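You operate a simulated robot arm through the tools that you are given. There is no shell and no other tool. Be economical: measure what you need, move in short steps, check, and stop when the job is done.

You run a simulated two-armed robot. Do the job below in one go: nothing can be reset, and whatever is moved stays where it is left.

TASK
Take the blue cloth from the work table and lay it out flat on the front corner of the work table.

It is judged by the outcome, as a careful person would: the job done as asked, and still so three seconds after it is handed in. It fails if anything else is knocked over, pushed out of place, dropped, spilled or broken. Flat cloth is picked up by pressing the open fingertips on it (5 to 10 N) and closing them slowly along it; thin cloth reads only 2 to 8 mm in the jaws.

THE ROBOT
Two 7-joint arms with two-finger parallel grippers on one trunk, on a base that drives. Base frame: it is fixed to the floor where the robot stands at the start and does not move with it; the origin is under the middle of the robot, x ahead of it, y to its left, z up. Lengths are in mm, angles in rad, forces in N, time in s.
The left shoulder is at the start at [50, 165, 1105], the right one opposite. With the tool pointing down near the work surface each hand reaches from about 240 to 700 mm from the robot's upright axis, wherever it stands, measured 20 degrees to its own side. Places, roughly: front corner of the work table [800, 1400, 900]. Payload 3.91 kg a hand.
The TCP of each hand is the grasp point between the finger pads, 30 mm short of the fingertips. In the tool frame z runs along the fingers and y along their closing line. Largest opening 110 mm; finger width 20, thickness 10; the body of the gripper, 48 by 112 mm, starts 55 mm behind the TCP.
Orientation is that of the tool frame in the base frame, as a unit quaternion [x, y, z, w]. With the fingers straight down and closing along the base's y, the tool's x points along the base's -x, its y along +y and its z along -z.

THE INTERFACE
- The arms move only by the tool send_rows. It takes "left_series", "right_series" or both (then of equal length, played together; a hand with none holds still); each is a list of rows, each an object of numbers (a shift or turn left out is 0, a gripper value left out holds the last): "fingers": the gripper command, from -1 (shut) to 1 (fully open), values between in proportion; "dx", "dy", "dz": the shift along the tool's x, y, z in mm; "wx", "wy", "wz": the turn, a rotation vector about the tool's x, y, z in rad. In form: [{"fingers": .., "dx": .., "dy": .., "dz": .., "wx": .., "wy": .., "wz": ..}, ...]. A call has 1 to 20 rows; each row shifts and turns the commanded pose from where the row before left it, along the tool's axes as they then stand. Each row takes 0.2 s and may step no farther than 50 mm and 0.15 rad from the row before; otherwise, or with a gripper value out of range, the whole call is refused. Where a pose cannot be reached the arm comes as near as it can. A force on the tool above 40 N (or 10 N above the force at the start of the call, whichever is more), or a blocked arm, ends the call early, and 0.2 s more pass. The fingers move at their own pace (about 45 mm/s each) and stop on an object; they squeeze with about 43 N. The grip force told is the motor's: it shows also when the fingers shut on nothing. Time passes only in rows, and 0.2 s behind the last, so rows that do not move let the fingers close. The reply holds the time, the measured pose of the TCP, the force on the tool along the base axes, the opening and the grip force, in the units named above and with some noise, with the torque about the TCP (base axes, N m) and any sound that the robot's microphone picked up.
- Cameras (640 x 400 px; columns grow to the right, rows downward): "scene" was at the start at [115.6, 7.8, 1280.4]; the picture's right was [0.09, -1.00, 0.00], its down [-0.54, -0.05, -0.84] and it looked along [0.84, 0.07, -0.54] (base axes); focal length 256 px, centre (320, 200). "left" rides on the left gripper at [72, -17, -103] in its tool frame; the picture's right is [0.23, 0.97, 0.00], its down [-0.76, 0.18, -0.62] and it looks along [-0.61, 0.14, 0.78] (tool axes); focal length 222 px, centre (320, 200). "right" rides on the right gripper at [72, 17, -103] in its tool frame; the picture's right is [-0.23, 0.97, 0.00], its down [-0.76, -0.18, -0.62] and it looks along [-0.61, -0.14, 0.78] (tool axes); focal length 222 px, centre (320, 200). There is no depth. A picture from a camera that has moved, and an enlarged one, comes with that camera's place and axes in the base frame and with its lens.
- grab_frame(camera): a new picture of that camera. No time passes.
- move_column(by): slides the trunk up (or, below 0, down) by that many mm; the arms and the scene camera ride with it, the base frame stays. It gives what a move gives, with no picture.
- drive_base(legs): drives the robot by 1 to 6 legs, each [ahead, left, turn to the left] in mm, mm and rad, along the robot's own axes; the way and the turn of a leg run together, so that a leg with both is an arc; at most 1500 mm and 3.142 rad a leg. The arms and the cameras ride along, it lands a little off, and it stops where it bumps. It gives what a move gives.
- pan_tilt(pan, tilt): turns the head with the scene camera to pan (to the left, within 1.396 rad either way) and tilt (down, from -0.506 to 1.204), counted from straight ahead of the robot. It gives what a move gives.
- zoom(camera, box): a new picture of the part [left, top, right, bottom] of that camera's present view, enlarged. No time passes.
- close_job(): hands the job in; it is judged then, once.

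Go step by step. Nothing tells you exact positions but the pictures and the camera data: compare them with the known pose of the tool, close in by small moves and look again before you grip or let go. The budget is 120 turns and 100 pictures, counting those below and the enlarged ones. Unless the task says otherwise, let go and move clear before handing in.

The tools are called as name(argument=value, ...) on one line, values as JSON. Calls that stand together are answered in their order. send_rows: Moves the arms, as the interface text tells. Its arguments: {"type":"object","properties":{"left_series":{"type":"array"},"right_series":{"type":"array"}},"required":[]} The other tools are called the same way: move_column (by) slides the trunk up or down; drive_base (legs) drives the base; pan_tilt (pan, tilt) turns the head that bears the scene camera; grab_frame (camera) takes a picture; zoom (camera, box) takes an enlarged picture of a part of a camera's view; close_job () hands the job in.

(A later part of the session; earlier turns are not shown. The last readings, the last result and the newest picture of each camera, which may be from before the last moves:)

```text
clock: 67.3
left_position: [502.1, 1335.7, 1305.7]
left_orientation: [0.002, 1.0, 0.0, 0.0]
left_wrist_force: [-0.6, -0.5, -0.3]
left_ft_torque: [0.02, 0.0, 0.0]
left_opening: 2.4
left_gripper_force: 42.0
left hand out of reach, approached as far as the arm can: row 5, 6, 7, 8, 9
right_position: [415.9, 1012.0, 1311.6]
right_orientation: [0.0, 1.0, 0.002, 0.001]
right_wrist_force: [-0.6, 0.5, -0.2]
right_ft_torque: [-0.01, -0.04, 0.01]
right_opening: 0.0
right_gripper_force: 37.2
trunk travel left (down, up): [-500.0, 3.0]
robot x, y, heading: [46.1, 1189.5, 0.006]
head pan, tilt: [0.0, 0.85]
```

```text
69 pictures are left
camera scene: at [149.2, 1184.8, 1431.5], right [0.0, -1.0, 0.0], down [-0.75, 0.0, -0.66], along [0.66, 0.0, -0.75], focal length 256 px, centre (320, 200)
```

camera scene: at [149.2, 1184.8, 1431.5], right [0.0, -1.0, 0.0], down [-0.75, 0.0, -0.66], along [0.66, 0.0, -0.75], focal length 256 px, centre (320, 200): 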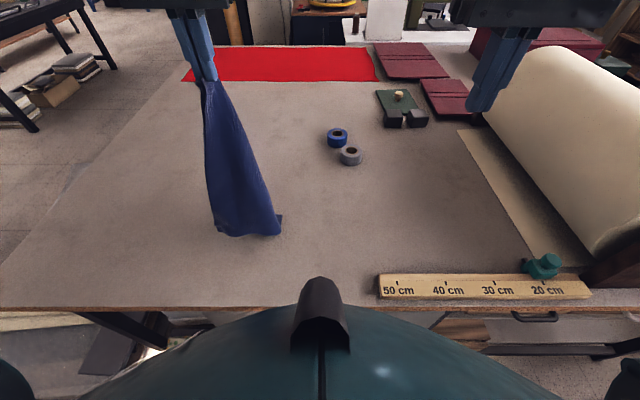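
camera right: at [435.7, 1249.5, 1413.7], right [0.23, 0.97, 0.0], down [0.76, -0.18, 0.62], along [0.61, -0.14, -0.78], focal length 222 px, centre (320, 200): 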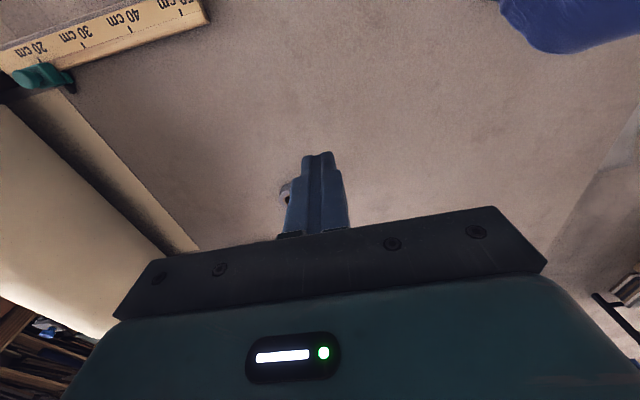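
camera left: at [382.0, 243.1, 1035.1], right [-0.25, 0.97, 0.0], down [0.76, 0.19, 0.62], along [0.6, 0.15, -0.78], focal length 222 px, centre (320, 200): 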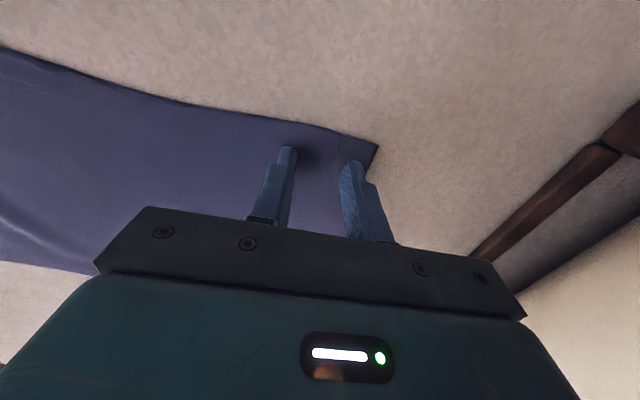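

Now I'll unroll it: an arc to the left and down, so the bottom end stays and the cloth lies down.

send_rows(left_series=[{"dy": 30, "dz": 8}, {"dy": 30, "dz": 8}, {"dy": 30, "dz": 10}, {"dy": 30, "dz": 10}, {"dy": 30, "dz": 15}, {"dy": 30, "dz": 15}, {"dy": 25, "dz": 15}, {"dy": 25, "dz": 15, "dx": -3}, {"dy": 25, "dz": 20, "dx": -3}, {"dy": 25, "dz": 20, "dx": -3}, {"dy": 20, "dz": 22, "dx": -3}, {"dy": 20, "dz": 22, "dx": -3}, {"dy": 15, "dz": 22, "dx": -3}, {"dy": 15, "dz": 22, "dx": -3}, {"dy": 10, "dz": 25, "dx": -3}, {"dy": 10, "dz": 25, "dx": -3}, {"dy": 5, "dz": 20}, {"dy": 5, "dz": 20}, {}])

grab_frame(camera="scene")

```text
clock: 71.3
left_position: [533.4, 1719.7, 990.5]
left_orientation: [0.001, 1.0, 0.001, 0.002]
left_wrist_force: [0.4, -0.3, 0.5]
left_ft_torque: [0.02, -0.04, 0.03]
left_opening: 2.2
left_gripper_force: 42.1
right_position: [414.5, 1012.2, 1311.6]
right_orientation: [0.001, 1.0, 0.002, 0.001]
right_wrist_force: [-0.2, 0.9, -0.1]
right_ft_torque: [0.01, 0.03, 0.0]
right_opening: 0.0
right_gripper_force: 38.1
trunk travel left (down, up): [-500.0, 3.0]
robot x, y, heading: [46.3, 1187.3, -0.003]
head pan, tilt: [0.0, 0.85]
```

```text
68 pictures are left
camera scene: at [148.5, 1185.0, 1431.5], right [0.0, -1.0, 0.0], down [-0.75, 0.0, -0.66], along [0.66, 0.0, -0.75], focal length 256 px, centre (320, 200)
```

scene: 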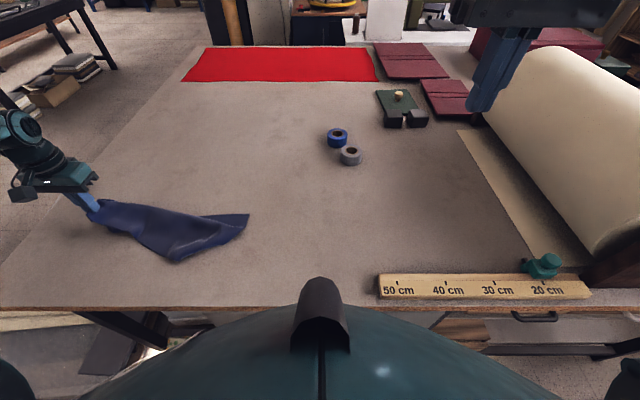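

The cloth is laid diagonally. I'll lower the held corner close to the table and look closely.

send_rows(left_series=[{"dz": 15, "dy": 5}, {"dz": 15, "dy": 5}, {"dz": 15}, {"dz": 8}, {}])

zoom(camera="scene", box=[20, 140, 300, 315])

grab_frame(camera="left")

```text
clock: 72.5
left_position: [512.1, 1718.1, 958.5]
left_orientation: [0.002, 1.0, 0.0, 0.001]
left_wrist_force: [0.2, 0.4, 0.8]
left_ft_torque: [0.01, 0.01, 0.02]
left_opening: 2.4
left_gripper_force: 41.9
left hand out of reach, approached as far as the arm can: row 1, 2, 3, 4
right_position: [415.2, 1011.3, 1310.7]
right_orientation: [0.0, 1.0, 0.001, 0.001]
right_wrist_force: [0.5, 0.8, 0.5]
right_ft_torque: [0.02, 0.01, 0.02]
right_opening: 0.2
right_gripper_force: 37.7
trunk travel left (down, up): [-500.0, 3.0]
robot x, y, heading: [43.8, 1185.2, -0.002]
head pan, tilt: [0.0, 0.85]
```

```text
2.29 times, centred on (160, 228) of scene
camera zoom: at [149.0, 1184.6, 1431.5], right [0.0, -1.0, 0.0], down [-0.75, 0.0, -0.66], along [0.66, 0.0, -0.75], focal length 585 px, centre (686, 137)
```

zoom: 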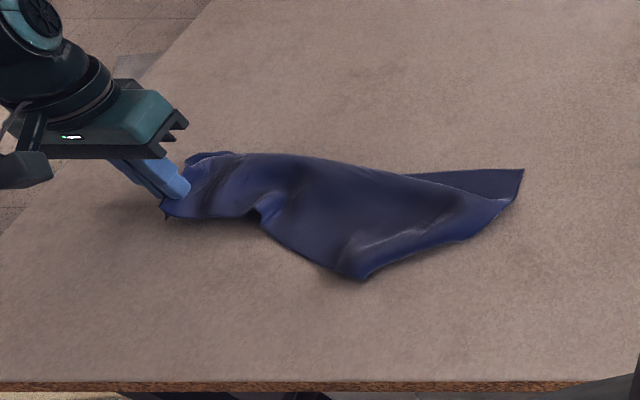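

```text
66 pictures are left
camera left: at [440.0, 1699.9, 1062.6], right [-0.22, 0.97, 0.0], down [0.76, 0.18, 0.62], along [0.61, 0.14, -0.78], focal length 222 px, centre (320, 200)
```

left: 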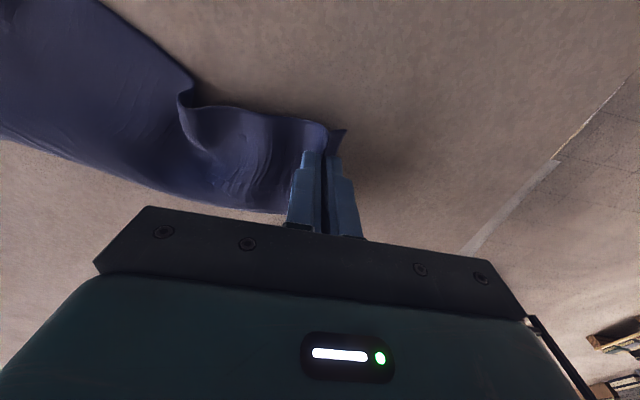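

The cloth lies across with some folds. I'll lower the trunk a little, release the corner gently, and raise the left hand to inspect.

move_column(by=-22)

send_rows(left_series=[{"fingers": -0.6}, {}, {}, {"dz": -20}, {"dz": -30}, {"dz": -30}, {"dz": -30, "dx": 10}, {"dz": -30, "dx": 20}, {"dz": -30, "dx": 20}])

grab_frame(camera="scene")

```text
clock: 73.2
left_position: [512.8, 1717.7, 938.8]
left_orientation: [0.003, 1.0, 0.002, 0.002]
left_wrist_force: [-0.2, -0.5, -0.3]
left_ft_torque: [0.03, 0.02, 0.03]
left_opening: 2.2
left_gripper_force: 42.3
right_position: [414.1, 1011.7, 1289.3]
right_orientation: [0.001, 1.0, 0.001, 0.0]
right_wrist_force: [0.4, -0.1, 0.5]
right_ft_torque: [-0.02, -0.03, -0.01]
right_opening: 0.0
right_gripper_force: 37.6
trunk travel left (down, up): [-478.0, 25.0]
robot x, y, heading: [42.8, 1186.6, 0.002]
head pan, tilt: [0.0, 0.85]
```

```text
clock: 75.2
left_position: [461.4, 1721.5, 1108.8]
left_orientation: [0.001, 1.0, 0.001, 0.001]
left_wrist_force: [0.0, 0.1, -0.5]
left_ft_torque: [-0.02, -0.03, -0.02]
left_opening: 21.7
left_gripper_force: 0.1
right_position: [414.1, 1011.8, 1289.7]
right_orientation: [0.001, 1.0, 0.001, -0.001]
right_wrist_force: [0.7, -0.5, 0.3]
right_ft_torque: [0.0, -0.02, -0.01]
right_opening: 0.0
right_gripper_force: 37.5
trunk travel left (down, up): [-478.0, 25.0]
robot x, y, heading: [43.6, 1186.8, -0.003]
head pan, tilt: [0.0, 0.85]
```

```text
65 pictures are left
camera scene: at [148.3, 1184.5, 1409.5], right [0.0, -1.0, 0.0], down [-0.75, 0.0, -0.66], along [0.66, 0.0, -0.75], focal length 256 px, centre (320, 200)
```

scene: 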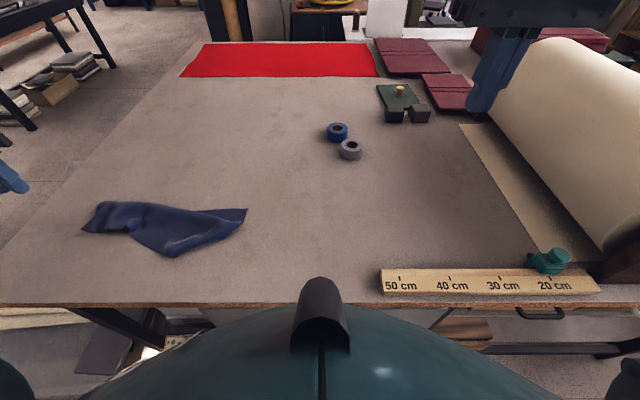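

The cloth is released at about (400–570, 1370–1720), crumpled. I'll bring the left hand in, strafe the base left so both arms can work on it, and look from above.

send_rows(left_series=[{"dz": -20, "dy": -20}, {"dz": -20, "dy": -20}, {"dz": -20, "dy": -20}, {"dy": -20}, {"dy": -20}, {"dy": -20}, {"dx": 20, "dy": -20}, {"dx": 20, "dy": -20}, {"dx": 20}])

drive_base(legs=[[0, 190, 0]])

pan_tilt(pan=0.2, tilt=0.85)

grab_frame(camera="scene")

```text
clock: 77.2
left_position: [400.3, 1558.4, 1168.0]
left_orientation: [0.001, 1.0, 0.0, 0.0]
left_wrist_force: [-0.5, 0.3, -0.9]
left_ft_torque: [0.03, -0.03, 0.02]
left_opening: 22.0
left_gripper_force: 0.1
right_position: [415.3, 1011.5, 1290.3]
right_orientation: [0.001, 1.0, 0.0, 0.0]
right_wrist_force: [0.1, 0.1, 0.3]
right_ft_torque: [-0.01, -0.01, 0.02]
right_opening: 0.3
right_gripper_force: 37.1
trunk travel left (down, up): [-478.0, 25.0]
robot x, y, heading: [44.4, 1181.8, -0.001]
head pan, tilt: [0.0, 0.85]
```

```text
clock: 78.8
left_position: [403.4, 1746.7, 1168.4]
left_orientation: [0.003, 1.0, 0.0, 0.001]
left_wrist_force: [0.2, 0.5, 0.4]
left_ft_torque: [-0.07, -0.01, 0.02]
left_opening: 21.9
left_gripper_force: 0.0
right_position: [415.3, 1198.9, 1289.4]
right_orientation: [0.004, 1.0, 0.001, 0.0]
right_wrist_force: [-0.3, 0.7, 0.4]
right_ft_torque: [-0.03, 0.03, -0.03]
right_opening: 0.0
right_gripper_force: 37.5
trunk travel left (down, up): [-478.0, 25.0]
robot x, y, heading: [47.5, 1375.7, -0.003]
head pan, tilt: [0.0, 0.85]
```

```text
clock: 79.5
left_position: [402.5, 1746.6, 1167.4]
left_orientation: [0.004, 1.0, 0.001, 0.0]
left_wrist_force: [0.4, -0.3, 0.5]
left_ft_torque: [0.01, 0.01, 0.01]
left_opening: 21.9
left_gripper_force: 0.1
right_position: [415.5, 1198.7, 1289.6]
right_orientation: [0.004, 1.0, 0.002, 0.0]
right_wrist_force: [-0.1, 0.0, -0.7]
right_ft_torque: [0.0, -0.01, -0.02]
right_opening: 0.3
right_gripper_force: 37.7
trunk travel left (down, up): [-478.0, 25.0]
robot x, y, heading: [46.3, 1377.5, -0.001]
head pan, tilt: [0.201, 0.85]
```

```text
64 pictures are left
camera scene: at [148.1, 1388.9, 1409.5], right [0.19, -0.98, 0.0], down [-0.74, -0.15, -0.66], along [0.65, 0.13, -0.75], focal length 256 px, centre (320, 200)
```

scene: 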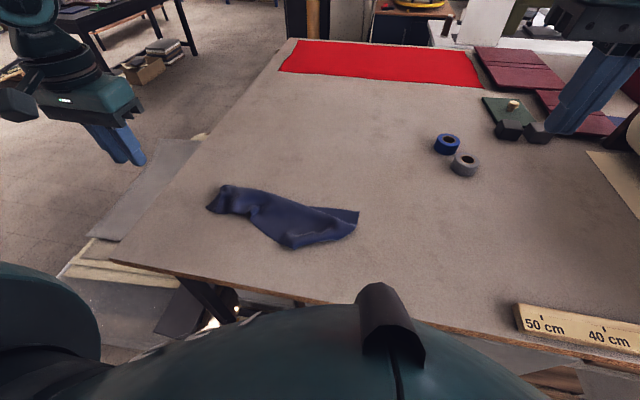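

zoom(camera="scene", box=[190, 165, 380, 284])

```text
3.36 times, centred on (285, 224) of scene
camera zoom: at [148.1, 1388.9, 1409.5], right [0.19, -0.98, 0.0], down [-0.74, -0.15, -0.66], along [0.65, 0.13, -0.75], focal length 860 px, centre (438, 118)
```

zoom: 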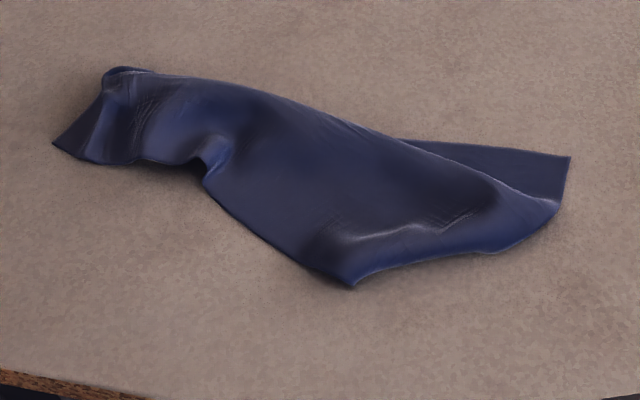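

The cloth is folded lengthwise: two corners of one long edge are on top, D at (508, 1764) and C at (430, 1504), with the other long edge tucked under. If I lift D with the left hand and C with the right, it will hang open again, so I'll position both hands.

send_rows(left_series=[{"fingers": -0.27, "dx": -12, "dy": -1.4, "dz": 17}, {"dx": -12, "dy": -1.4, "dz": 17}, {"dx": -12, "dy": -1.4, "dz": 17}, {"dx": -12, "dy": -1.4, "dz": 17}, {"dx": -12, "dy": -1.4, "dz": 17}, {"dx": -12, "dy": -1.4, "dz": 17}, {"dx": -12, "dy": -1.4, "dz": 17}, {"dx": -12, "dy": -1.4, "dz": 17}, {"dx": -12, "dy": -1.4, "dz": 17}, {"dx": -12, "dy": -1.4, "dz": 17}, {}], right_series=[{"fingers": -0.27, "dx": -4, "dy": 30, "dz": 28}, {"dx": -4, "dy": 30, "dz": 28}, {"dx": -4, "dy": 30, "dz": 28}, {"dx": -4, "dy": 30, "dz": 28}, {"dx": -4, "dy": 30, "dz": 28}, {"dx": -4, "dy": 30, "dz": 28}, {"dx": -4, "dy": 30, "dz": 28}, {"dx": -4, "dy": 30, "dz": 28}, {"dx": -4, "dy": 30, "dz": 28}, {"dx": -4, "dy": 30, "dz": 28}, {}])

grab_frame(camera="left")

grab_frame(camera="right")

```text
clock: 81.9
left_position: [521.1, 1731.9, 997.1]
left_orientation: [0.004, 1.0, 0.002, 0.001]
left_wrist_force: [-0.3, -0.5, 0.6]
left_ft_torque: [0.01, 0.01, 0.01]
left_opening: 40.2
left_gripper_force: 0.0
right_position: [456.3, 1500.1, 1010.4]
right_orientation: [0.003, 1.0, 0.002, 0.0]
right_wrist_force: [0.4, -0.3, 0.2]
right_ft_torque: [0.02, -0.04, 0.0]
right_opening: 40.0
right_gripper_force: 0.0
trunk travel left (down, up): [-478.0, 25.0]
robot x, y, heading: [44.3, 1374.1, -0.005]
head pan, tilt: [0.201, 0.85]
```

```text
62 pictures are left
camera left: at [449.4, 1713.7, 1100.3], right [-0.22, 0.98, 0.0], down [0.76, 0.17, 0.62], along [0.61, 0.14, -0.78], focal length 222 px, centre (320, 200)
```

left: 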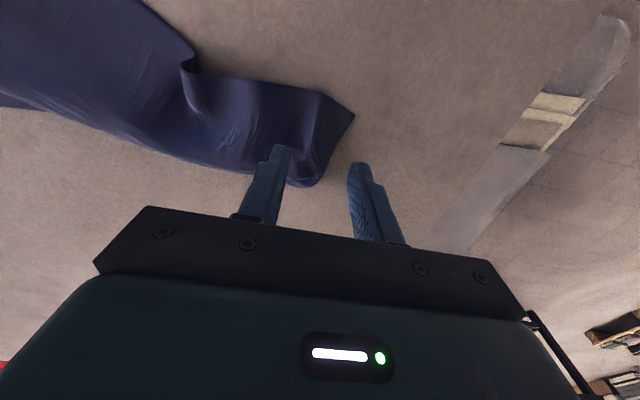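

```text
61 pictures are left
camera right: at [382.2, 1516.9, 1114.0], right [0.23, 0.97, 0.0], down [0.76, -0.18, 0.62], along [0.61, -0.14, -0.78], focal length 222 px, centre (320, 200)
```

right: 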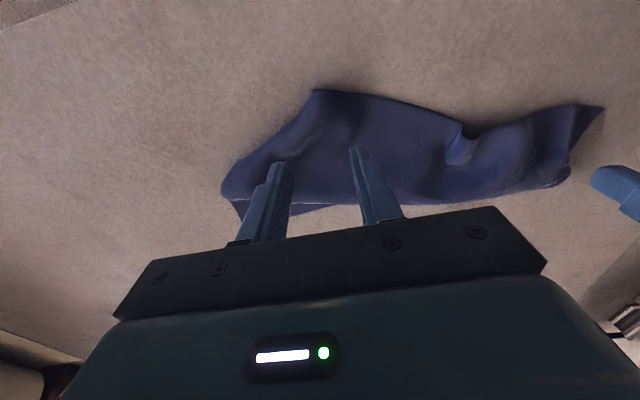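

Fingertip footprints fall just inside both corners. I'll shift the left a little inward and descend.

send_rows(left_series=[{"dx": 4, "dy": -9, "dz": 10}, {"dz": 12}, {"dz": 12}, {"dz": 12}, {"dz": 8}, {"dz": 6}, {}], right_series=[{"dz": 15}, {"dz": 15}, {"dz": 15}, {"dz": 13}, {"dz": 10}, {"dz": 6}, {}])

grab_frame(camera="left")

grab_frame(camera="right")

```text
clock: 83.5
left_position: [519.4, 1723.8, 939.1]
left_orientation: [0.003, 1.0, 0.0, 0.0]
left_wrist_force: [1.0, -0.2, 0.2]
left_ft_torque: [0.03, 0.02, -0.01]
left_opening: 40.1
left_gripper_force: 0.0
right_position: [457.0, 1499.9, 935.1]
right_orientation: [0.003, 1.0, 0.002, 0.001]
right_wrist_force: [0.4, 0.1, -0.5]
right_ft_torque: [-0.02, -0.03, -0.04]
right_opening: 40.3
right_gripper_force: 0.0
trunk travel left (down, up): [-478.0, 25.0]
robot x, y, heading: [44.9, 1374.7, -0.005]
head pan, tilt: [0.201, 0.85]
```

```text
60 pictures are left
camera left: at [445.9, 1706.0, 1041.9], right [-0.22, 0.98, 0.0], down [0.76, 0.17, 0.62], along [0.61, 0.14, -0.78], focal length 222 px, centre (320, 200)
```

left: 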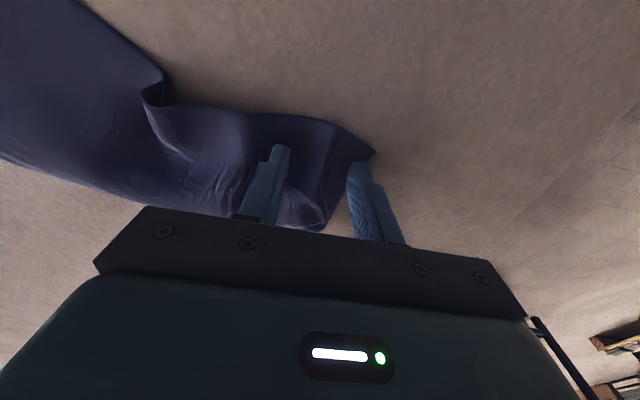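

```text
59 pictures are left
camera right: at [382.7, 1517.3, 1039.0], right [0.23, 0.97, 0.0], down [0.76, -0.18, 0.62], along [0.61, -0.14, -0.78], focal length 222 px, centre (320, 200)
```

right: 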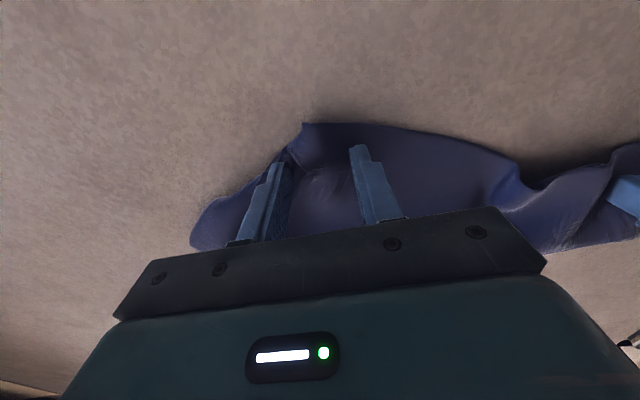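

send_rows(left_series=[{"dy": -9}, {"dz": 3}, {"dz": 2}, {"dz": 1.5}, {}], right_series=[{"dy": 5}, {"dz": 1}, {"dz": 1}, {"dz": 1}, {}])

```text
clock: 84.7
left_position: [518.1, 1712.4, 933.5]
left_orientation: [0.003, 1.0, 0.001, 0.003]
left_wrist_force: [-3.0, 0.8, 17.2]
left_ft_torque: [-0.52, 0.01, -0.12]
left_opening: 40.2
left_gripper_force: 0.0
right_position: [457.8, 1503.3, 934.3]
right_orientation: [0.004, 1.0, 0.002, 0.0]
right_wrist_force: [-0.4, 0.4, 0.7]
right_ft_torque: [0.03, -0.01, 0.03]
right_opening: 40.3
right_gripper_force: 0.2
trunk travel left (down, up): [-478.0, 25.0]
robot x, y, heading: [47.5, 1376.3, -0.005]
head pan, tilt: [0.201, 0.85]
```

send_rows(left_series=[{"dz": -1}, {}, {}], right_series=[{"dz": 1.5}, {"dz": 1}, {}])

```text
clock: 85.5
left_position: [517.7, 1714.0, 932.9]
left_orientation: [0.004, 1.0, 0.001, 0.001]
left_wrist_force: [-1.3, -1.9, 12.0]
left_ft_torque: [-0.43, -0.04, -0.03]
left_opening: 40.5
left_gripper_force: 0.7
right_position: [455.5, 1503.6, 932.7]
right_orientation: [0.003, 1.0, 0.001, 0.001]
right_wrist_force: [-0.2, -0.1, 4.3]
right_ft_torque: [-0.13, -0.03, -0.01]
right_opening: 39.9
right_gripper_force: 0.0
trunk travel left (down, up): [-478.0, 25.0]
robot x, y, heading: [44.4, 1373.7, -0.006]
head pan, tilt: [0.201, 0.85]
```

Contact is good on both (left 12 N, right 4 N); I'll press the right a little more and close slowly.

send_rows(left_series=[{}, {"fingers": -0.35}, {"fingers": -0.43}, {"fingers": -0.51}, {"fingers": -0.59}, {"fingers": -0.67}, {"fingers": -0.75}, {"fingers": -0.83}, {"fingers": -0.91}, {"fingers": -1}, {}, {}], right_series=[{"dz": 1}, {"fingers": -0.35}, {"fingers": -0.43}, {"fingers": -0.51}, {"fingers": -0.59}, {"fingers": -0.67}, {"fingers": -0.75}, {"fingers": -0.83}, {"fingers": -0.91}, {"fingers": -1}, {}, {}])

zoom(camera="left", box=[200, 80, 440, 230])

zoom(camera="right", box=[200, 80, 440, 230])

```text
clock: 88.1
left_position: [519.4, 1713.0, 934.8]
left_orientation: [0.003, 1.0, 0.001, 0.002]
left_wrist_force: [2.8, -0.1, 11.1]
left_ft_torque: [-0.03, -0.02, 0.0]
left_opening: 2.7
left_gripper_force: 42.4
right_position: [454.9, 1504.5, 933.1]
right_orientation: [0.003, 1.0, 0.003, 0.0]
right_wrist_force: [0.4, 4.5, 23.4]
right_ft_torque: [0.16, -0.16, 0.02]
right_opening: 4.8
right_gripper_force: 43.2
trunk travel left (down, up): [-478.0, 25.0]
robot x, y, heading: [44.9, 1377.0, -0.006]
head pan, tilt: [0.201, 0.85]
```

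```text
2.67 times, centred on (320, 155) of left
camera zoom: at [445.4, 1695.6, 1036.7], right [-0.22, 0.98, 0.0], down [0.76, 0.17, 0.63], along [0.61, 0.14, -0.78], focal length 592 px, centre (320, 320)
```

zoom: 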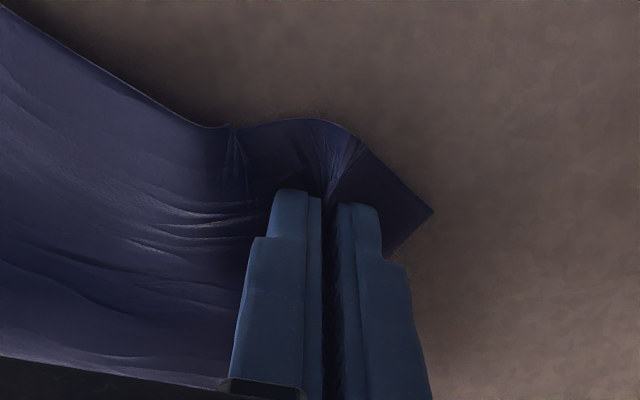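

```text
2.67 times, centred on (320, 155) of right
camera zoom: at [381.2, 1520.9, 1035.4], right [0.23, 0.97, 0.01], down [0.76, -0.19, 0.62], along [0.61, -0.14, -0.78], focal length 592 px, centre (320, 320)
```

zoom: 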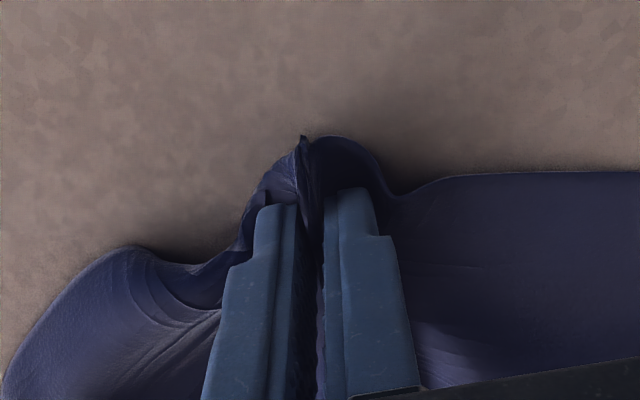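

Both corners are firmly gripped (2.7 and 4.8 mm). I'll lift together, spreading the hands gently.

send_rows(left_series=[{"dz": -10}, {"dz": -15}, {"dz": -20}, {"dz": -20}, {"dz": -20}, {"dz": -20}, {"dz": -20}, {"dz": -20}, {"dz": -20}, {"dz": -20}, {"dz": -20}, {"dz": -15}, {}], right_series=[{"dz": -10}, {"dz": -15}, {"dz": -20, "dy": -5}, {"dz": -20, "dy": -5, "dx": -4}, {"dz": -20, "dy": -6, "dx": -4}, {"dz": -20, "dy": -6, "dx": -4}, {"dz": -20, "dy": -6, "dx": -4}, {"dz": -20, "dy": -6, "dx": -4}, {"dz": -20, "dy": -6, "dx": -4}, {"dz": -20, "dy": -6, "dx": -4}, {"dz": -20, "dy": -6, "dx": -4}, {"dz": -15, "dy": -6, "dx": -4}, {}])

grab_frame(camera="scene")

```text
clock: 90.6
left_position: [516.8, 1704.4, 1143.7]
left_orientation: [0.007, 1.0, -0.011, 0.0]
left_wrist_force: [-2.0, -25.1, -0.4]
left_ft_torque: [-0.86, 0.06, -0.07]
left_opening: 2.2
left_gripper_force: 42.2
right_position: [486.7, 1459.5, 1142.0]
right_orientation: [-0.003, 1.0, 0.017, 0.002]
right_wrist_force: [2.6, 23.7, 0.2]
right_ft_torque: [0.8, -0.07, 0.38]
right_opening: 4.6
right_gripper_force: 43.0
trunk travel left (down, up): [-478.0, 25.0]
robot x, y, heading: [46.2, 1372.4, -0.004]
head pan, tilt: [0.201, 0.85]
stopped in row 12 (left hand): the force on the tool passed its limit (the readings are from after the stop); the commanded pose is now the measured one
```

```text
56 pictures are left
camera scene: at [147.9, 1389.0, 1409.5], right [0.19, -0.98, 0.0], down [-0.74, -0.15, -0.66], along [0.65, 0.13, -0.75], focal length 256 px, centre (320, 200)
```

scene: 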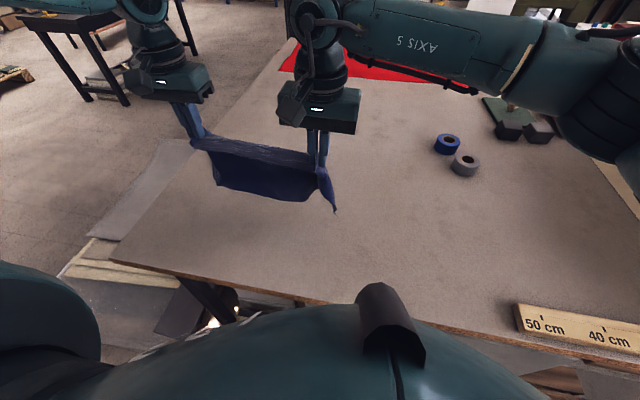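

The cloth got taut at 245 mm separation, so I'll relieve tension and inspect what's gripped.

send_rows(right_series=[{"dy": 6}, {"dy": 4}, {}])

zoom(camera="scene", box=[160, 100, 384, 240])

grab_frame(camera="right")

grab_frame(camera="left")

```text
clock: 91.4
left_position: [518.9, 1707.9, 1144.3]
left_orientation: [0.005, 1.0, -0.008, 0.0]
left_wrist_force: [-1.5, -22.1, -0.3]
left_ft_torque: [-0.69, 0.04, -0.05]
left_opening: 2.4
left_gripper_force: 42.6
right_position: [489.4, 1465.2, 1141.7]
right_orientation: [0.0, 1.0, 0.012, 0.001]
right_wrist_force: [0.4, 20.5, -1.0]
right_ft_torque: [0.65, -0.02, 0.38]
right_opening: 4.3
right_gripper_force: 42.9
trunk travel left (down, up): [-478.0, 25.0]
robot x, y, heading: [42.0, 1373.5, -0.003]
head pan, tilt: [0.201, 0.85]
```

```text
2.86 times, centred on (272, 170) of scene
camera zoom: at [148.0, 1389.2, 1409.5], right [0.19, -0.98, 0.0], down [-0.74, -0.15, -0.66], along [0.65, 0.13, -0.75], focal length 731 px, centre (457, 286)
```

zoom: 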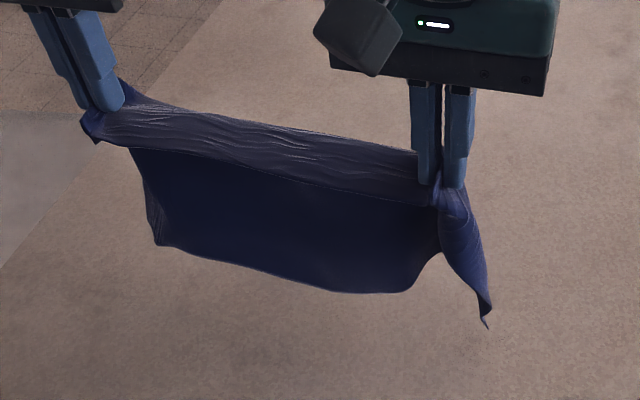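

```text
54 pictures are left
camera right: at [413.8, 1478.3, 1245.3], right [0.23, 0.97, 0.03], down [0.76, -0.19, 0.62], along [0.61, -0.12, -0.78], focal length 222 px, centre (320, 200)
```

right: 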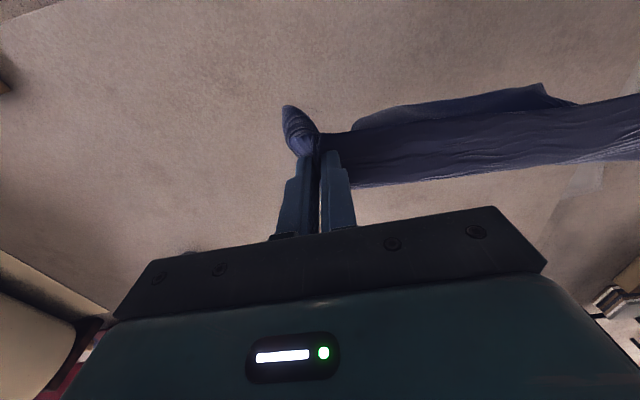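

```text
53 pictures are left
camera left: at [444.7, 1691.9, 1246.4], right [-0.22, 0.98, -0.01], down [0.76, 0.18, 0.62], along [0.61, 0.12, -0.78], focal length 222 px, centre (320, 200)
```

left: 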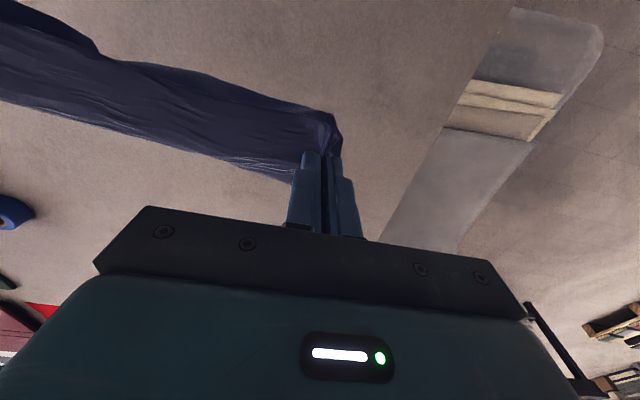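

The right hand grips the long edge about 130 mm short of its corner, leaving a tail. That's workable: I'll lay the main panel flat first, then fix the tail. I'll move both hands forward, aligned.

send_rows(left_series=[{"dy": -10}, {"dy": -2, "dx": -2}, {"dy": -8, "dx": -10}, {"dy": -8, "dx": -10}, {"dy": -8, "dx": -10}, {"dy": -8, "dx": -10}, {"dy": -8, "dx": -10}, {"dy": -8, "dx": -10}, {}], right_series=[{}, {"dx": -20}, {"dy": -8, "dx": -12}, {"dy": -8, "dx": -12}, {"dy": -8, "dx": -12}, {"dy": -8, "dx": -12}, {"dy": -8, "dx": -12}, {"dy": -8, "dx": -12}, {}])

grab_frame(camera="scene")

```text
clock: 93.4
left_position: [578.8, 1649.3, 1145.4]
left_orientation: [0.006, 1.0, -0.006, 0.001]
left_wrist_force: [0.7, -7.8, 0.0]
left_ft_torque: [-0.26, -0.04, -0.01]
left_opening: 2.0
left_gripper_force: 42.9
right_position: [579.8, 1415.4, 1141.1]
right_orientation: [-0.001, 1.0, 0.01, 0.002]
right_wrist_force: [-0.7, 6.6, 0.2]
right_ft_torque: [0.23, 0.02, 0.12]
right_opening: 3.2
right_gripper_force: 42.9
trunk travel left (down, up): [-478.0, 25.0]
robot x, y, heading: [45.5, 1376.0, -0.004]
head pan, tilt: [0.201, 0.85]
```

```text
52 pictures are left
camera scene: at [147.8, 1389.4, 1409.5], right [0.19, -0.98, 0.0], down [-0.74, -0.15, -0.66], along [0.65, 0.13, -0.75], focal length 256 px, centre (320, 200)
```

scene: 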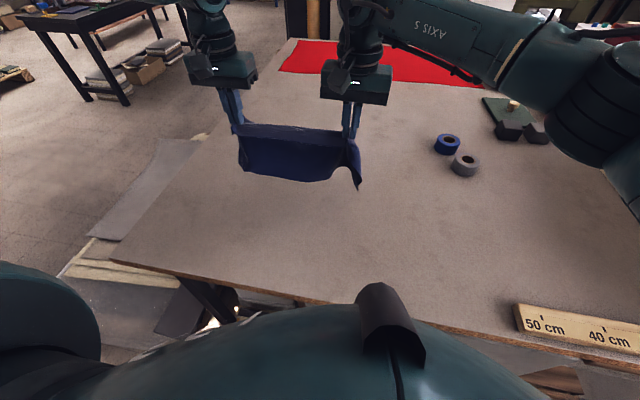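

Both hands are at x≈580 with the cloth hanging between them. I'll lower until the bottom edge touches, then pull back toward the robot while lowering.

send_rows(left_series=[{"dz": 14}, {"dz": 14}, {"dz": 14}, {"dx": 10, "dz": 8}, {"dx": 18, "dz": 10}, {"dx": 20, "dz": 12}, {"dx": 20, "dz": 14}, {"dx": 20, "dz": 16}, {"dx": 20, "dz": 18}, {"dx": 20, "dz": 20}, {"dx": 18, "dz": 20}, {"dx": 15, "dz": 18}, {"dx": 10, "dz": 12}, {}], right_series=[{"dz": 14}, {"dz": 14}, {"dz": 14}, {"dx": 10, "dz": 8}, {"dx": 18, "dz": 10}, {"dx": 20, "dz": 12}, {"dx": 20, "dz": 14}, {"dx": 20, "dz": 16}, {"dx": 20, "dz": 18}, {"dx": 20, "dz": 20}, {"dx": 18, "dz": 20}, {"dx": 15, "dz": 18}, {"dx": 10, "dz": 12}, {}])

zoom(camera="scene", box=[160, 120, 400, 270])

grab_frame(camera="right")

```text
clock: 96.4
left_position: [410.2, 1647.4, 953.4]
left_orientation: [0.005, 1.0, -0.006, 0.001]
left_wrist_force: [-0.4, -1.7, 0.3]
left_ft_torque: [-0.04, -0.02, 0.05]
left_opening: 1.9
left_gripper_force: 42.6
right_position: [408.4, 1421.2, 952.0]
right_orientation: [0.0, 1.0, 0.011, 0.002]
right_wrist_force: [-0.3, 1.4, 0.0]
right_ft_torque: [0.06, 0.03, 0.07]
right_opening: 3.1
right_gripper_force: 42.6
trunk travel left (down, up): [-478.0, 25.0]
robot x, y, heading: [43.3, 1372.9, -0.005]
head pan, tilt: [0.201, 0.85]
```

```text
2.67 times, centred on (280, 195) of scene
camera zoom: at [148.0, 1389.2, 1409.5], right [0.19, -0.98, 0.0], down [-0.74, -0.15, -0.66], along [0.65, 0.13, -0.75], focal length 682 px, centre (427, 213)
```

zoom: 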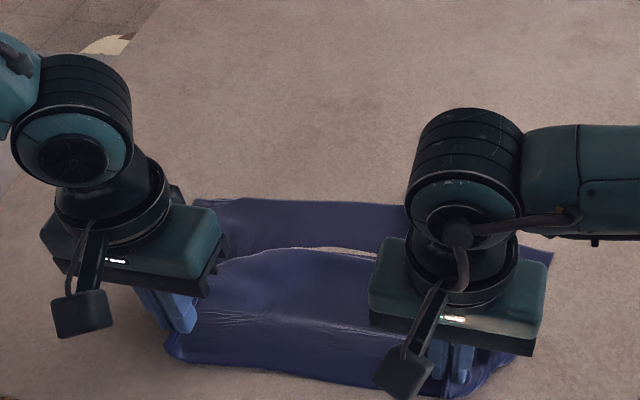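

```text
50 pictures are left
camera right: at [334.7, 1435.6, 1055.4], right [0.23, 0.97, 0.02], down [0.76, -0.19, 0.62], along [0.61, -0.12, -0.78], focal length 222 px, centre (320, 200)
```

right: 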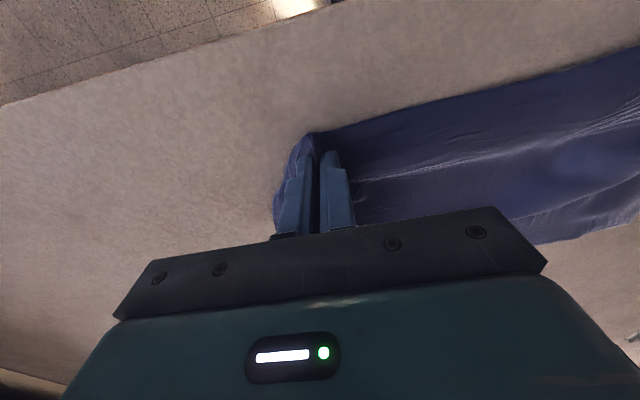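

Part of the cloth lies double. I'll lower the last bit, release both hands, lift clear and inspect.

send_rows(left_series=[{"dx": 6, "dz": 8}, {"dx": 4, "dz": 6}, {"fingers": -0.6}, {}, {}, {"dz": -20}, {"dz": -30}, {"dz": -30}, {"dz": -40, "dy": 10}, {"dz": -40, "dy": 20}, {"dz": -20, "dy": 30}, {"dy": 40}, {"dy": 40}], right_series=[{"dx": 6, "dz": 8}, {"dx": 4, "dz": 6}, {"fingers": -0.6}, {}, {}, {"dz": -20}, {"dz": -30}, {"dz": -30}, {"dz": -40, "dy": -10}, {"dz": -40, "dy": -20}, {"dz": -20, "dy": -30}, {"dy": -40}, {"dy": -45}])

zoom(camera="scene", box=[160, 140, 400, 290])

```text
clock: 99.2
left_position: [400.3, 1787.6, 1119.3]
left_orientation: [0.006, 1.0, -0.006, 0.001]
left_wrist_force: [-0.7, -0.8, 0.7]
left_ft_torque: [0.02, -0.03, 0.0]
left_opening: 22.2
left_gripper_force: 0.0
right_position: [400.7, 1269.4, 1110.4]
right_orientation: [-0.001, 1.0, 0.011, 0.002]
right_wrist_force: [-0.3, -0.9, 0.5]
right_ft_torque: [-0.01, -0.01, 0.01]
right_opening: 22.0
right_gripper_force: 0.1
trunk travel left (down, up): [-478.0, 25.0]
robot x, y, heading: [45.0, 1377.9, -0.01]
head pan, tilt: [0.201, 0.85]
```

```text
2.67 times, centred on (280, 215) of scene
camera zoom: at [147.4, 1388.9, 1409.6], right [0.19, -0.98, 0.0], down [-0.74, -0.15, -0.66], along [0.65, 0.13, -0.75], focal length 682 px, centre (427, 160)
```

zoom: 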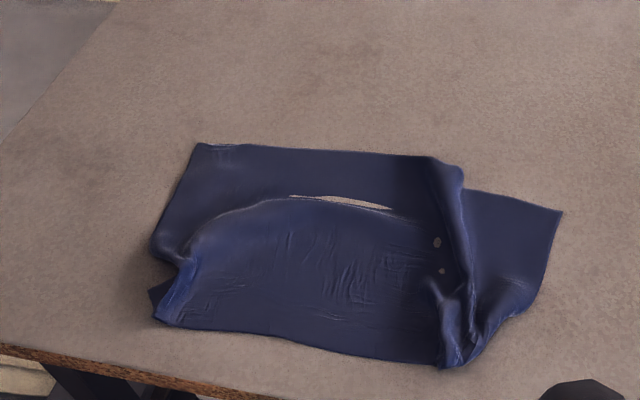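

The cloth is nearly spread now: main panel flat, with one pleat on the right side and small rumples at the two near grip points. I'll check the right side closely with the right wrist camera.

grab_frame(camera="right")

grab_frame(camera="left")

```text
48 pictures are left
camera right: at [326.2, 1283.7, 1214.8], right [0.23, 0.97, 0.02], down [0.76, -0.19, 0.62], along [0.61, -0.12, -0.78], focal length 222 px, centre (320, 200)
```

right: 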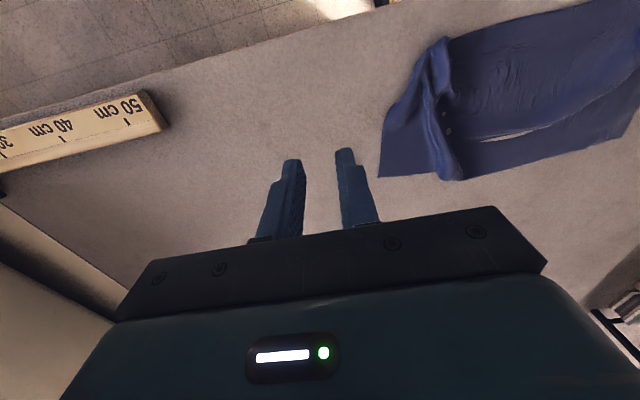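

```text
47 pictures are left
camera left: at [326.3, 1770.9, 1222.0], right [-0.22, 0.98, -0.01], down [0.76, 0.18, 0.62], along [0.61, 0.13, -0.78], focal length 222 px, centre (320, 200)
```

left: 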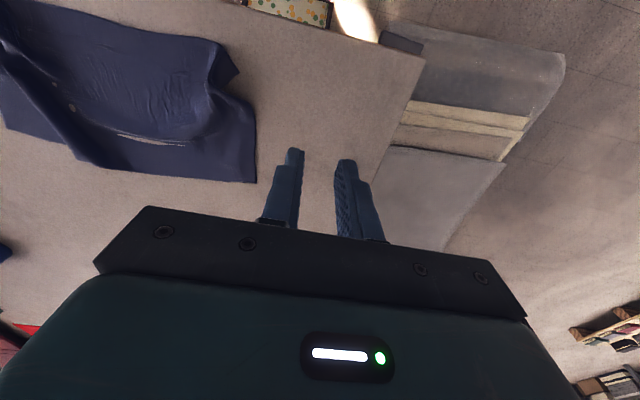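

zoom(camera="right", box=[350, 10, 510, 110])

zoom(camera="left", box=[140, 20, 300, 120])

```text
4.00 times, centred on (430, 60) of right
camera zoom: at [326.2, 1283.7, 1214.8], right [0.23, 0.97, 0.02], down [0.76, -0.19, 0.62], along [0.61, -0.12, -0.78], focal length 888 px, centre (-120, 760)
```

zoom: 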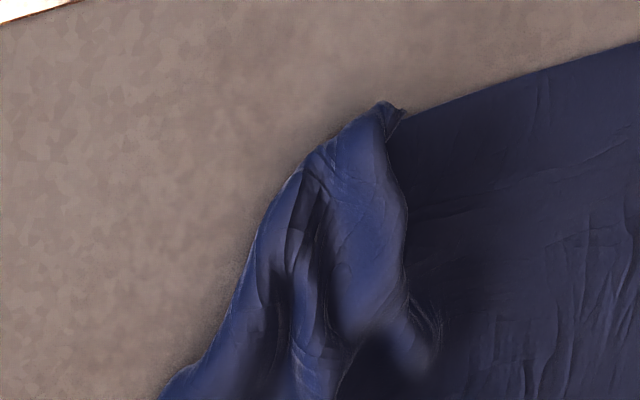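

```text
4.00 times, centred on (220, 70) of left
camera zoom: at [326.3, 1770.9, 1222.0], right [-0.22, 0.98, -0.01], down [0.76, 0.18, 0.62], along [0.61, 0.13, -0.78], focal length 888 px, centre (720, 720)
```

zoom: 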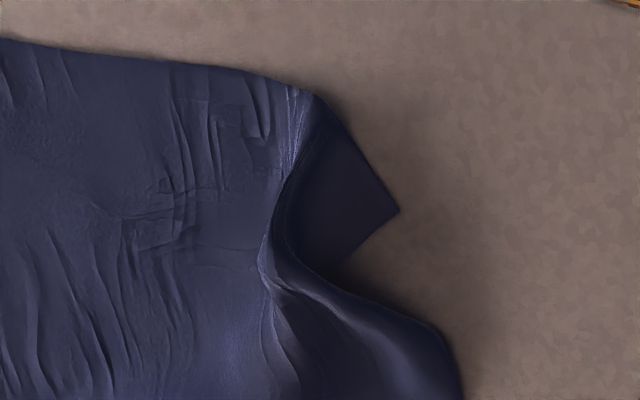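

Corner D is free at about (398, 1679) and corner C is a bunched tip at about (373, 1432). I'll grip D with the left hand and the right short edge near C with the right, then stretch the near edge out.

send_rows(left_series=[{"fingers": -0.49, "dy": -22, "dz": 25}, {"dy": -22, "dz": 25}, {"dy": -22, "dz": 25}, {"dy": -22, "dz": 25}, {"dy": -22, "dz": 25}, {"dy": -22, "dz": 25}, {}], right_series=[{"fingers": -0.49, "dx": -6.5, "dy": 20, "dz": 23}, {"dx": -6.5, "dy": 20, "dz": 23}, {"dx": -6.5, "dy": 20, "dz": 23}, {"dx": -6.5, "dy": 20, "dz": 23}, {"dx": -6.5, "dy": 20, "dz": 23}, {"dx": -6.5, "dy": 20, "dz": 23}, {}])

grab_frame(camera="left")

grab_frame(camera="right")

```text
clock: 100.8
left_position: [399.6, 1654.2, 970.8]
left_orientation: [0.004, 1.0, -0.006, 0.001]
left_wrist_force: [-0.2, -0.4, 0.0]
left_ft_torque: [0.0, 0.0, 0.03]
left_opening: 28.1
left_gripper_force: 0.0
right_position: [439.7, 1393.4, 977.5]
right_orientation: [0.0, 1.0, 0.011, 0.002]
right_wrist_force: [0.4, -0.2, -0.4]
right_ft_torque: [0.05, -0.02, 0.01]
right_opening: 28.1
right_gripper_force: 0.1
trunk travel left (down, up): [-478.0, 25.0]
robot x, y, heading: [42.3, 1372.7, 0.0]
head pan, tilt: [0.201, 0.85]
```

```text
44 pictures are left
camera left: at [326.9, 1636.8, 1075.0], right [-0.22, 0.98, -0.01], down [0.76, 0.18, 0.62], along [0.61, 0.13, -0.78], focal length 222 px, centre (320, 200)
```

left: 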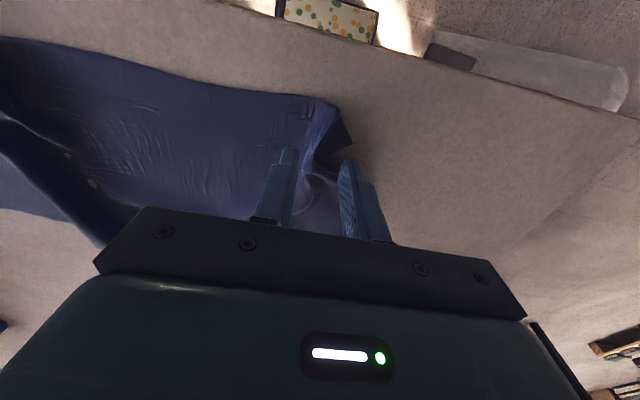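

```text
43 pictures are left
camera right: at [365.3, 1408.2, 1081.7], right [0.23, 0.97, 0.02], down [0.76, -0.19, 0.62], along [0.61, -0.12, -0.78], focal length 222 px, centre (320, 200)
```

right: 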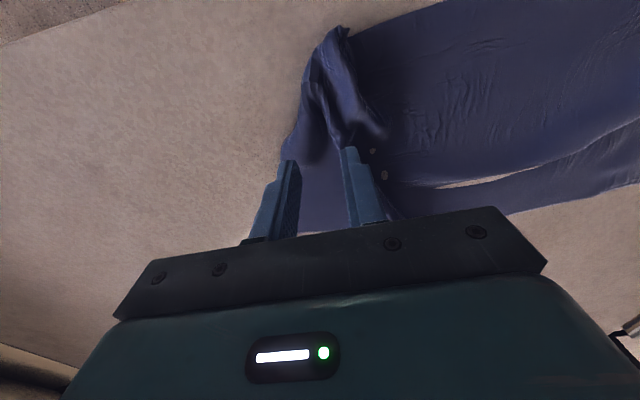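

send_rows(left_series=[{"dz": 10}, {"dz": 10}, {"dz": 10}, {"dz": 4}, {"dz": 2}, {}], right_series=[{"fingers": -0.62, "dz": 12, "dy": -4}, {"dz": 12}, {"dz": 10}, {"dz": 6}, {"dz": 2}, {}])

```text
clock: 102.2
left_position: [397.8, 1655.4, 932.1]
left_orientation: [0.004, 1.0, -0.006, 0.001]
left_wrist_force: [0.3, 0.4, -0.2]
left_ft_torque: [0.0, -0.02, 0.01]
left_opening: 28.2
left_gripper_force: 0.0
right_position: [438.3, 1391.1, 935.9]
right_orientation: [0.0, 1.0, 0.01, 0.002]
right_wrist_force: [-0.9, -0.1, -0.7]
right_ft_torque: [-0.02, 0.0, 0.02]
right_opening: 20.9
right_gripper_force: 0.2
trunk travel left (down, up): [-478.0, 25.0]
robot x, y, heading: [48.7, 1374.9, -0.006]
head pan, tilt: [0.201, 0.85]
```

send_rows(left_series=[{"dz": 1}, {"dz": 1}, {}], right_series=[{"dz": 1.5}, {"dz": 1.5}, {}])

```text
clock: 103.0
left_position: [399.0, 1655.1, 932.0]
left_orientation: [0.005, 1.0, -0.007, 0.002]
left_wrist_force: [-3.3, 1.4, 12.8]
left_ft_torque: [0.22, 0.12, 0.01]
left_opening: 28.7
left_gripper_force: 0.4
right_position: [438.0, 1392.2, 932.8]
right_orientation: [0.0, 1.0, 0.011, 0.002]
right_wrist_force: [-0.3, -0.7, 0.1]
right_ft_torque: [0.0, 0.03, -0.03]
right_opening: 20.8
right_gripper_force: 0.1
trunk travel left (down, up): [-478.0, 25.0]
robot x, y, heading: [45.0, 1372.6, -0.003]
head pan, tilt: [0.201, 0.85]
```

send_rows(right_series=[{"dz": 1}, {"dz": 1}, {"dz": 0.7}, {}], left_series=[{}, {}, {}, {}])

```text
clock: 104.0
left_position: [397.9, 1655.8, 932.4]
left_orientation: [0.005, 1.0, -0.006, 0.002]
left_wrist_force: [1.1, 1.7, 8.3]
left_ft_torque: [0.21, -0.01, -0.03]
left_opening: 28.7
left_gripper_force: 0.5
right_position: [438.4, 1393.1, 932.6]
right_orientation: [0.0, 1.0, 0.012, 0.005]
right_wrist_force: [0.8, -1.5, 21.9]
right_ft_torque: [-0.41, 0.15, 0.02]
right_opening: 21.4
right_gripper_force: 0.9
trunk travel left (down, up): [-478.0, 25.0]
robot x, y, heading: [41.2, 1373.4, 0.001]
head pan, tilt: [0.201, 0.85]
```

send_rows(left_series=[{}, {"fingers": -0.55}, {"fingers": -0.61}, {"fingers": -0.67}, {"fingers": -0.73}, {"fingers": -0.79}, {"fingers": -0.85}, {"fingers": -0.92}, {"fingers": -1}, {}, {}], right_series=[{"dz": -1.2}, {"fingers": -0.66}, {"fingers": -0.7}, {"fingers": -0.75}, {"fingers": -0.8}, {"fingers": -0.85}, {"fingers": -0.9}, {"fingers": -0.95}, {"fingers": -1}, {}, {}])

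zoom(camera="right", box=[200, 20, 440, 170])

```text
clock: 106.4
left_position: [396.7, 1655.1, 931.5]
left_orientation: [0.005, 1.0, -0.006, 0.002]
left_wrist_force: [0.1, -0.5, 8.4]
left_ft_torque: [0.02, 0.05, 0.02]
left_opening: 2.0
left_gripper_force: 43.1
right_position: [437.7, 1392.0, 931.8]
right_orientation: [-0.001, 1.0, 0.011, 0.003]
right_wrist_force: [1.0, 0.1, 24.3]
right_ft_torque: [-0.03, 0.09, 0.0]
right_opening: 0.0
right_gripper_force: 37.8
trunk travel left (down, up): [-478.0, 25.0]
robot x, y, heading: [44.2, 1371.5, -0.001]
head pan, tilt: [0.201, 0.85]
```

```text
2.67 times, centred on (320, 95) of right
camera zoom: at [363.7, 1406.3, 1035.2], right [0.23, 0.97, 0.02], down [0.76, -0.19, 0.62], along [0.61, -0.12, -0.78], focal length 592 px, centre (320, 480)
```

zoom: 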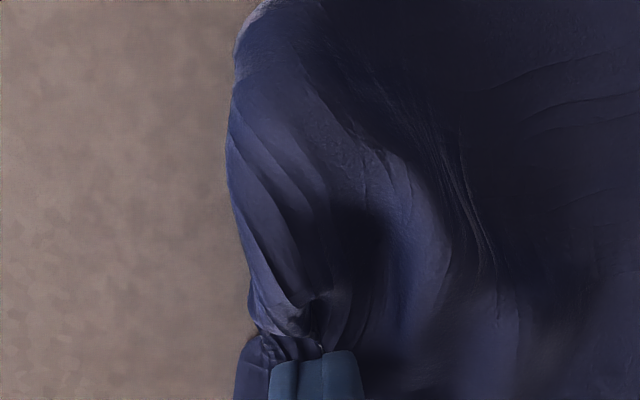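

The left holds D, but the right closed on nothing; it does press firmly on the strip though. I'll use that friction to drag the strip rightward and open the pleat, with the left as anchor.

send_rows(right_series=[{"dy": -6}, {"dy": -6}, {"dy": -6}, {"dy": -6}, {"dy": -6}, {"dy": -6}, {"dy": -6}, {}])

zoom(camera="scene", box=[160, 140, 400, 290])

grab_frame(camera="right")

```text
clock: 108.2
left_position: [397.9, 1655.2, 931.9]
left_orientation: [0.004, 1.0, -0.006, 0.001]
left_wrist_force: [0.3, -2.0, 11.0]
left_ft_torque: [-0.06, 0.05, 0.04]
left_opening: 2.2
left_gripper_force: 42.5
right_position: [437.7, 1350.0, 931.6]
right_orientation: [0.0, 1.0, 0.012, 0.004]
right_wrist_force: [-0.6, 5.2, 22.1]
right_ft_torque: [0.06, 0.19, -0.05]
right_opening: 0.0
right_gripper_force: 38.0
trunk travel left (down, up): [-478.0, 25.0]
robot x, y, heading: [45.0, 1373.7, -0.003]
head pan, tilt: [0.201, 0.85]
```

```text
2.67 times, centred on (280, 215) of scene
camera zoom: at [145.8, 1389.0, 1409.8], right [0.19, -0.98, 0.0], down [-0.74, -0.15, -0.66], along [0.65, 0.13, -0.75], focal length 682 px, centre (427, 160)
```

zoom: 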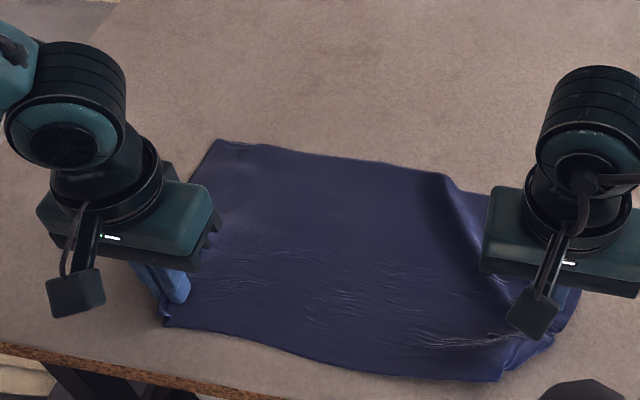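

```text
40 pictures are left
camera right: at [363.3, 1363.8, 1035.1], right [0.23, 0.97, 0.02], down [0.76, -0.19, 0.62], along [0.61, -0.12, -0.78], focal length 222 px, centre (320, 200)
```

right: 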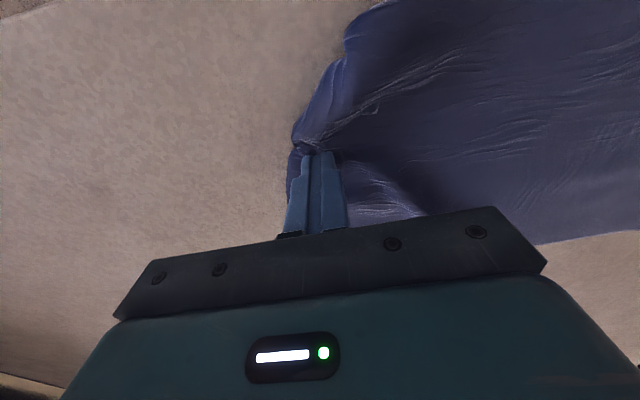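

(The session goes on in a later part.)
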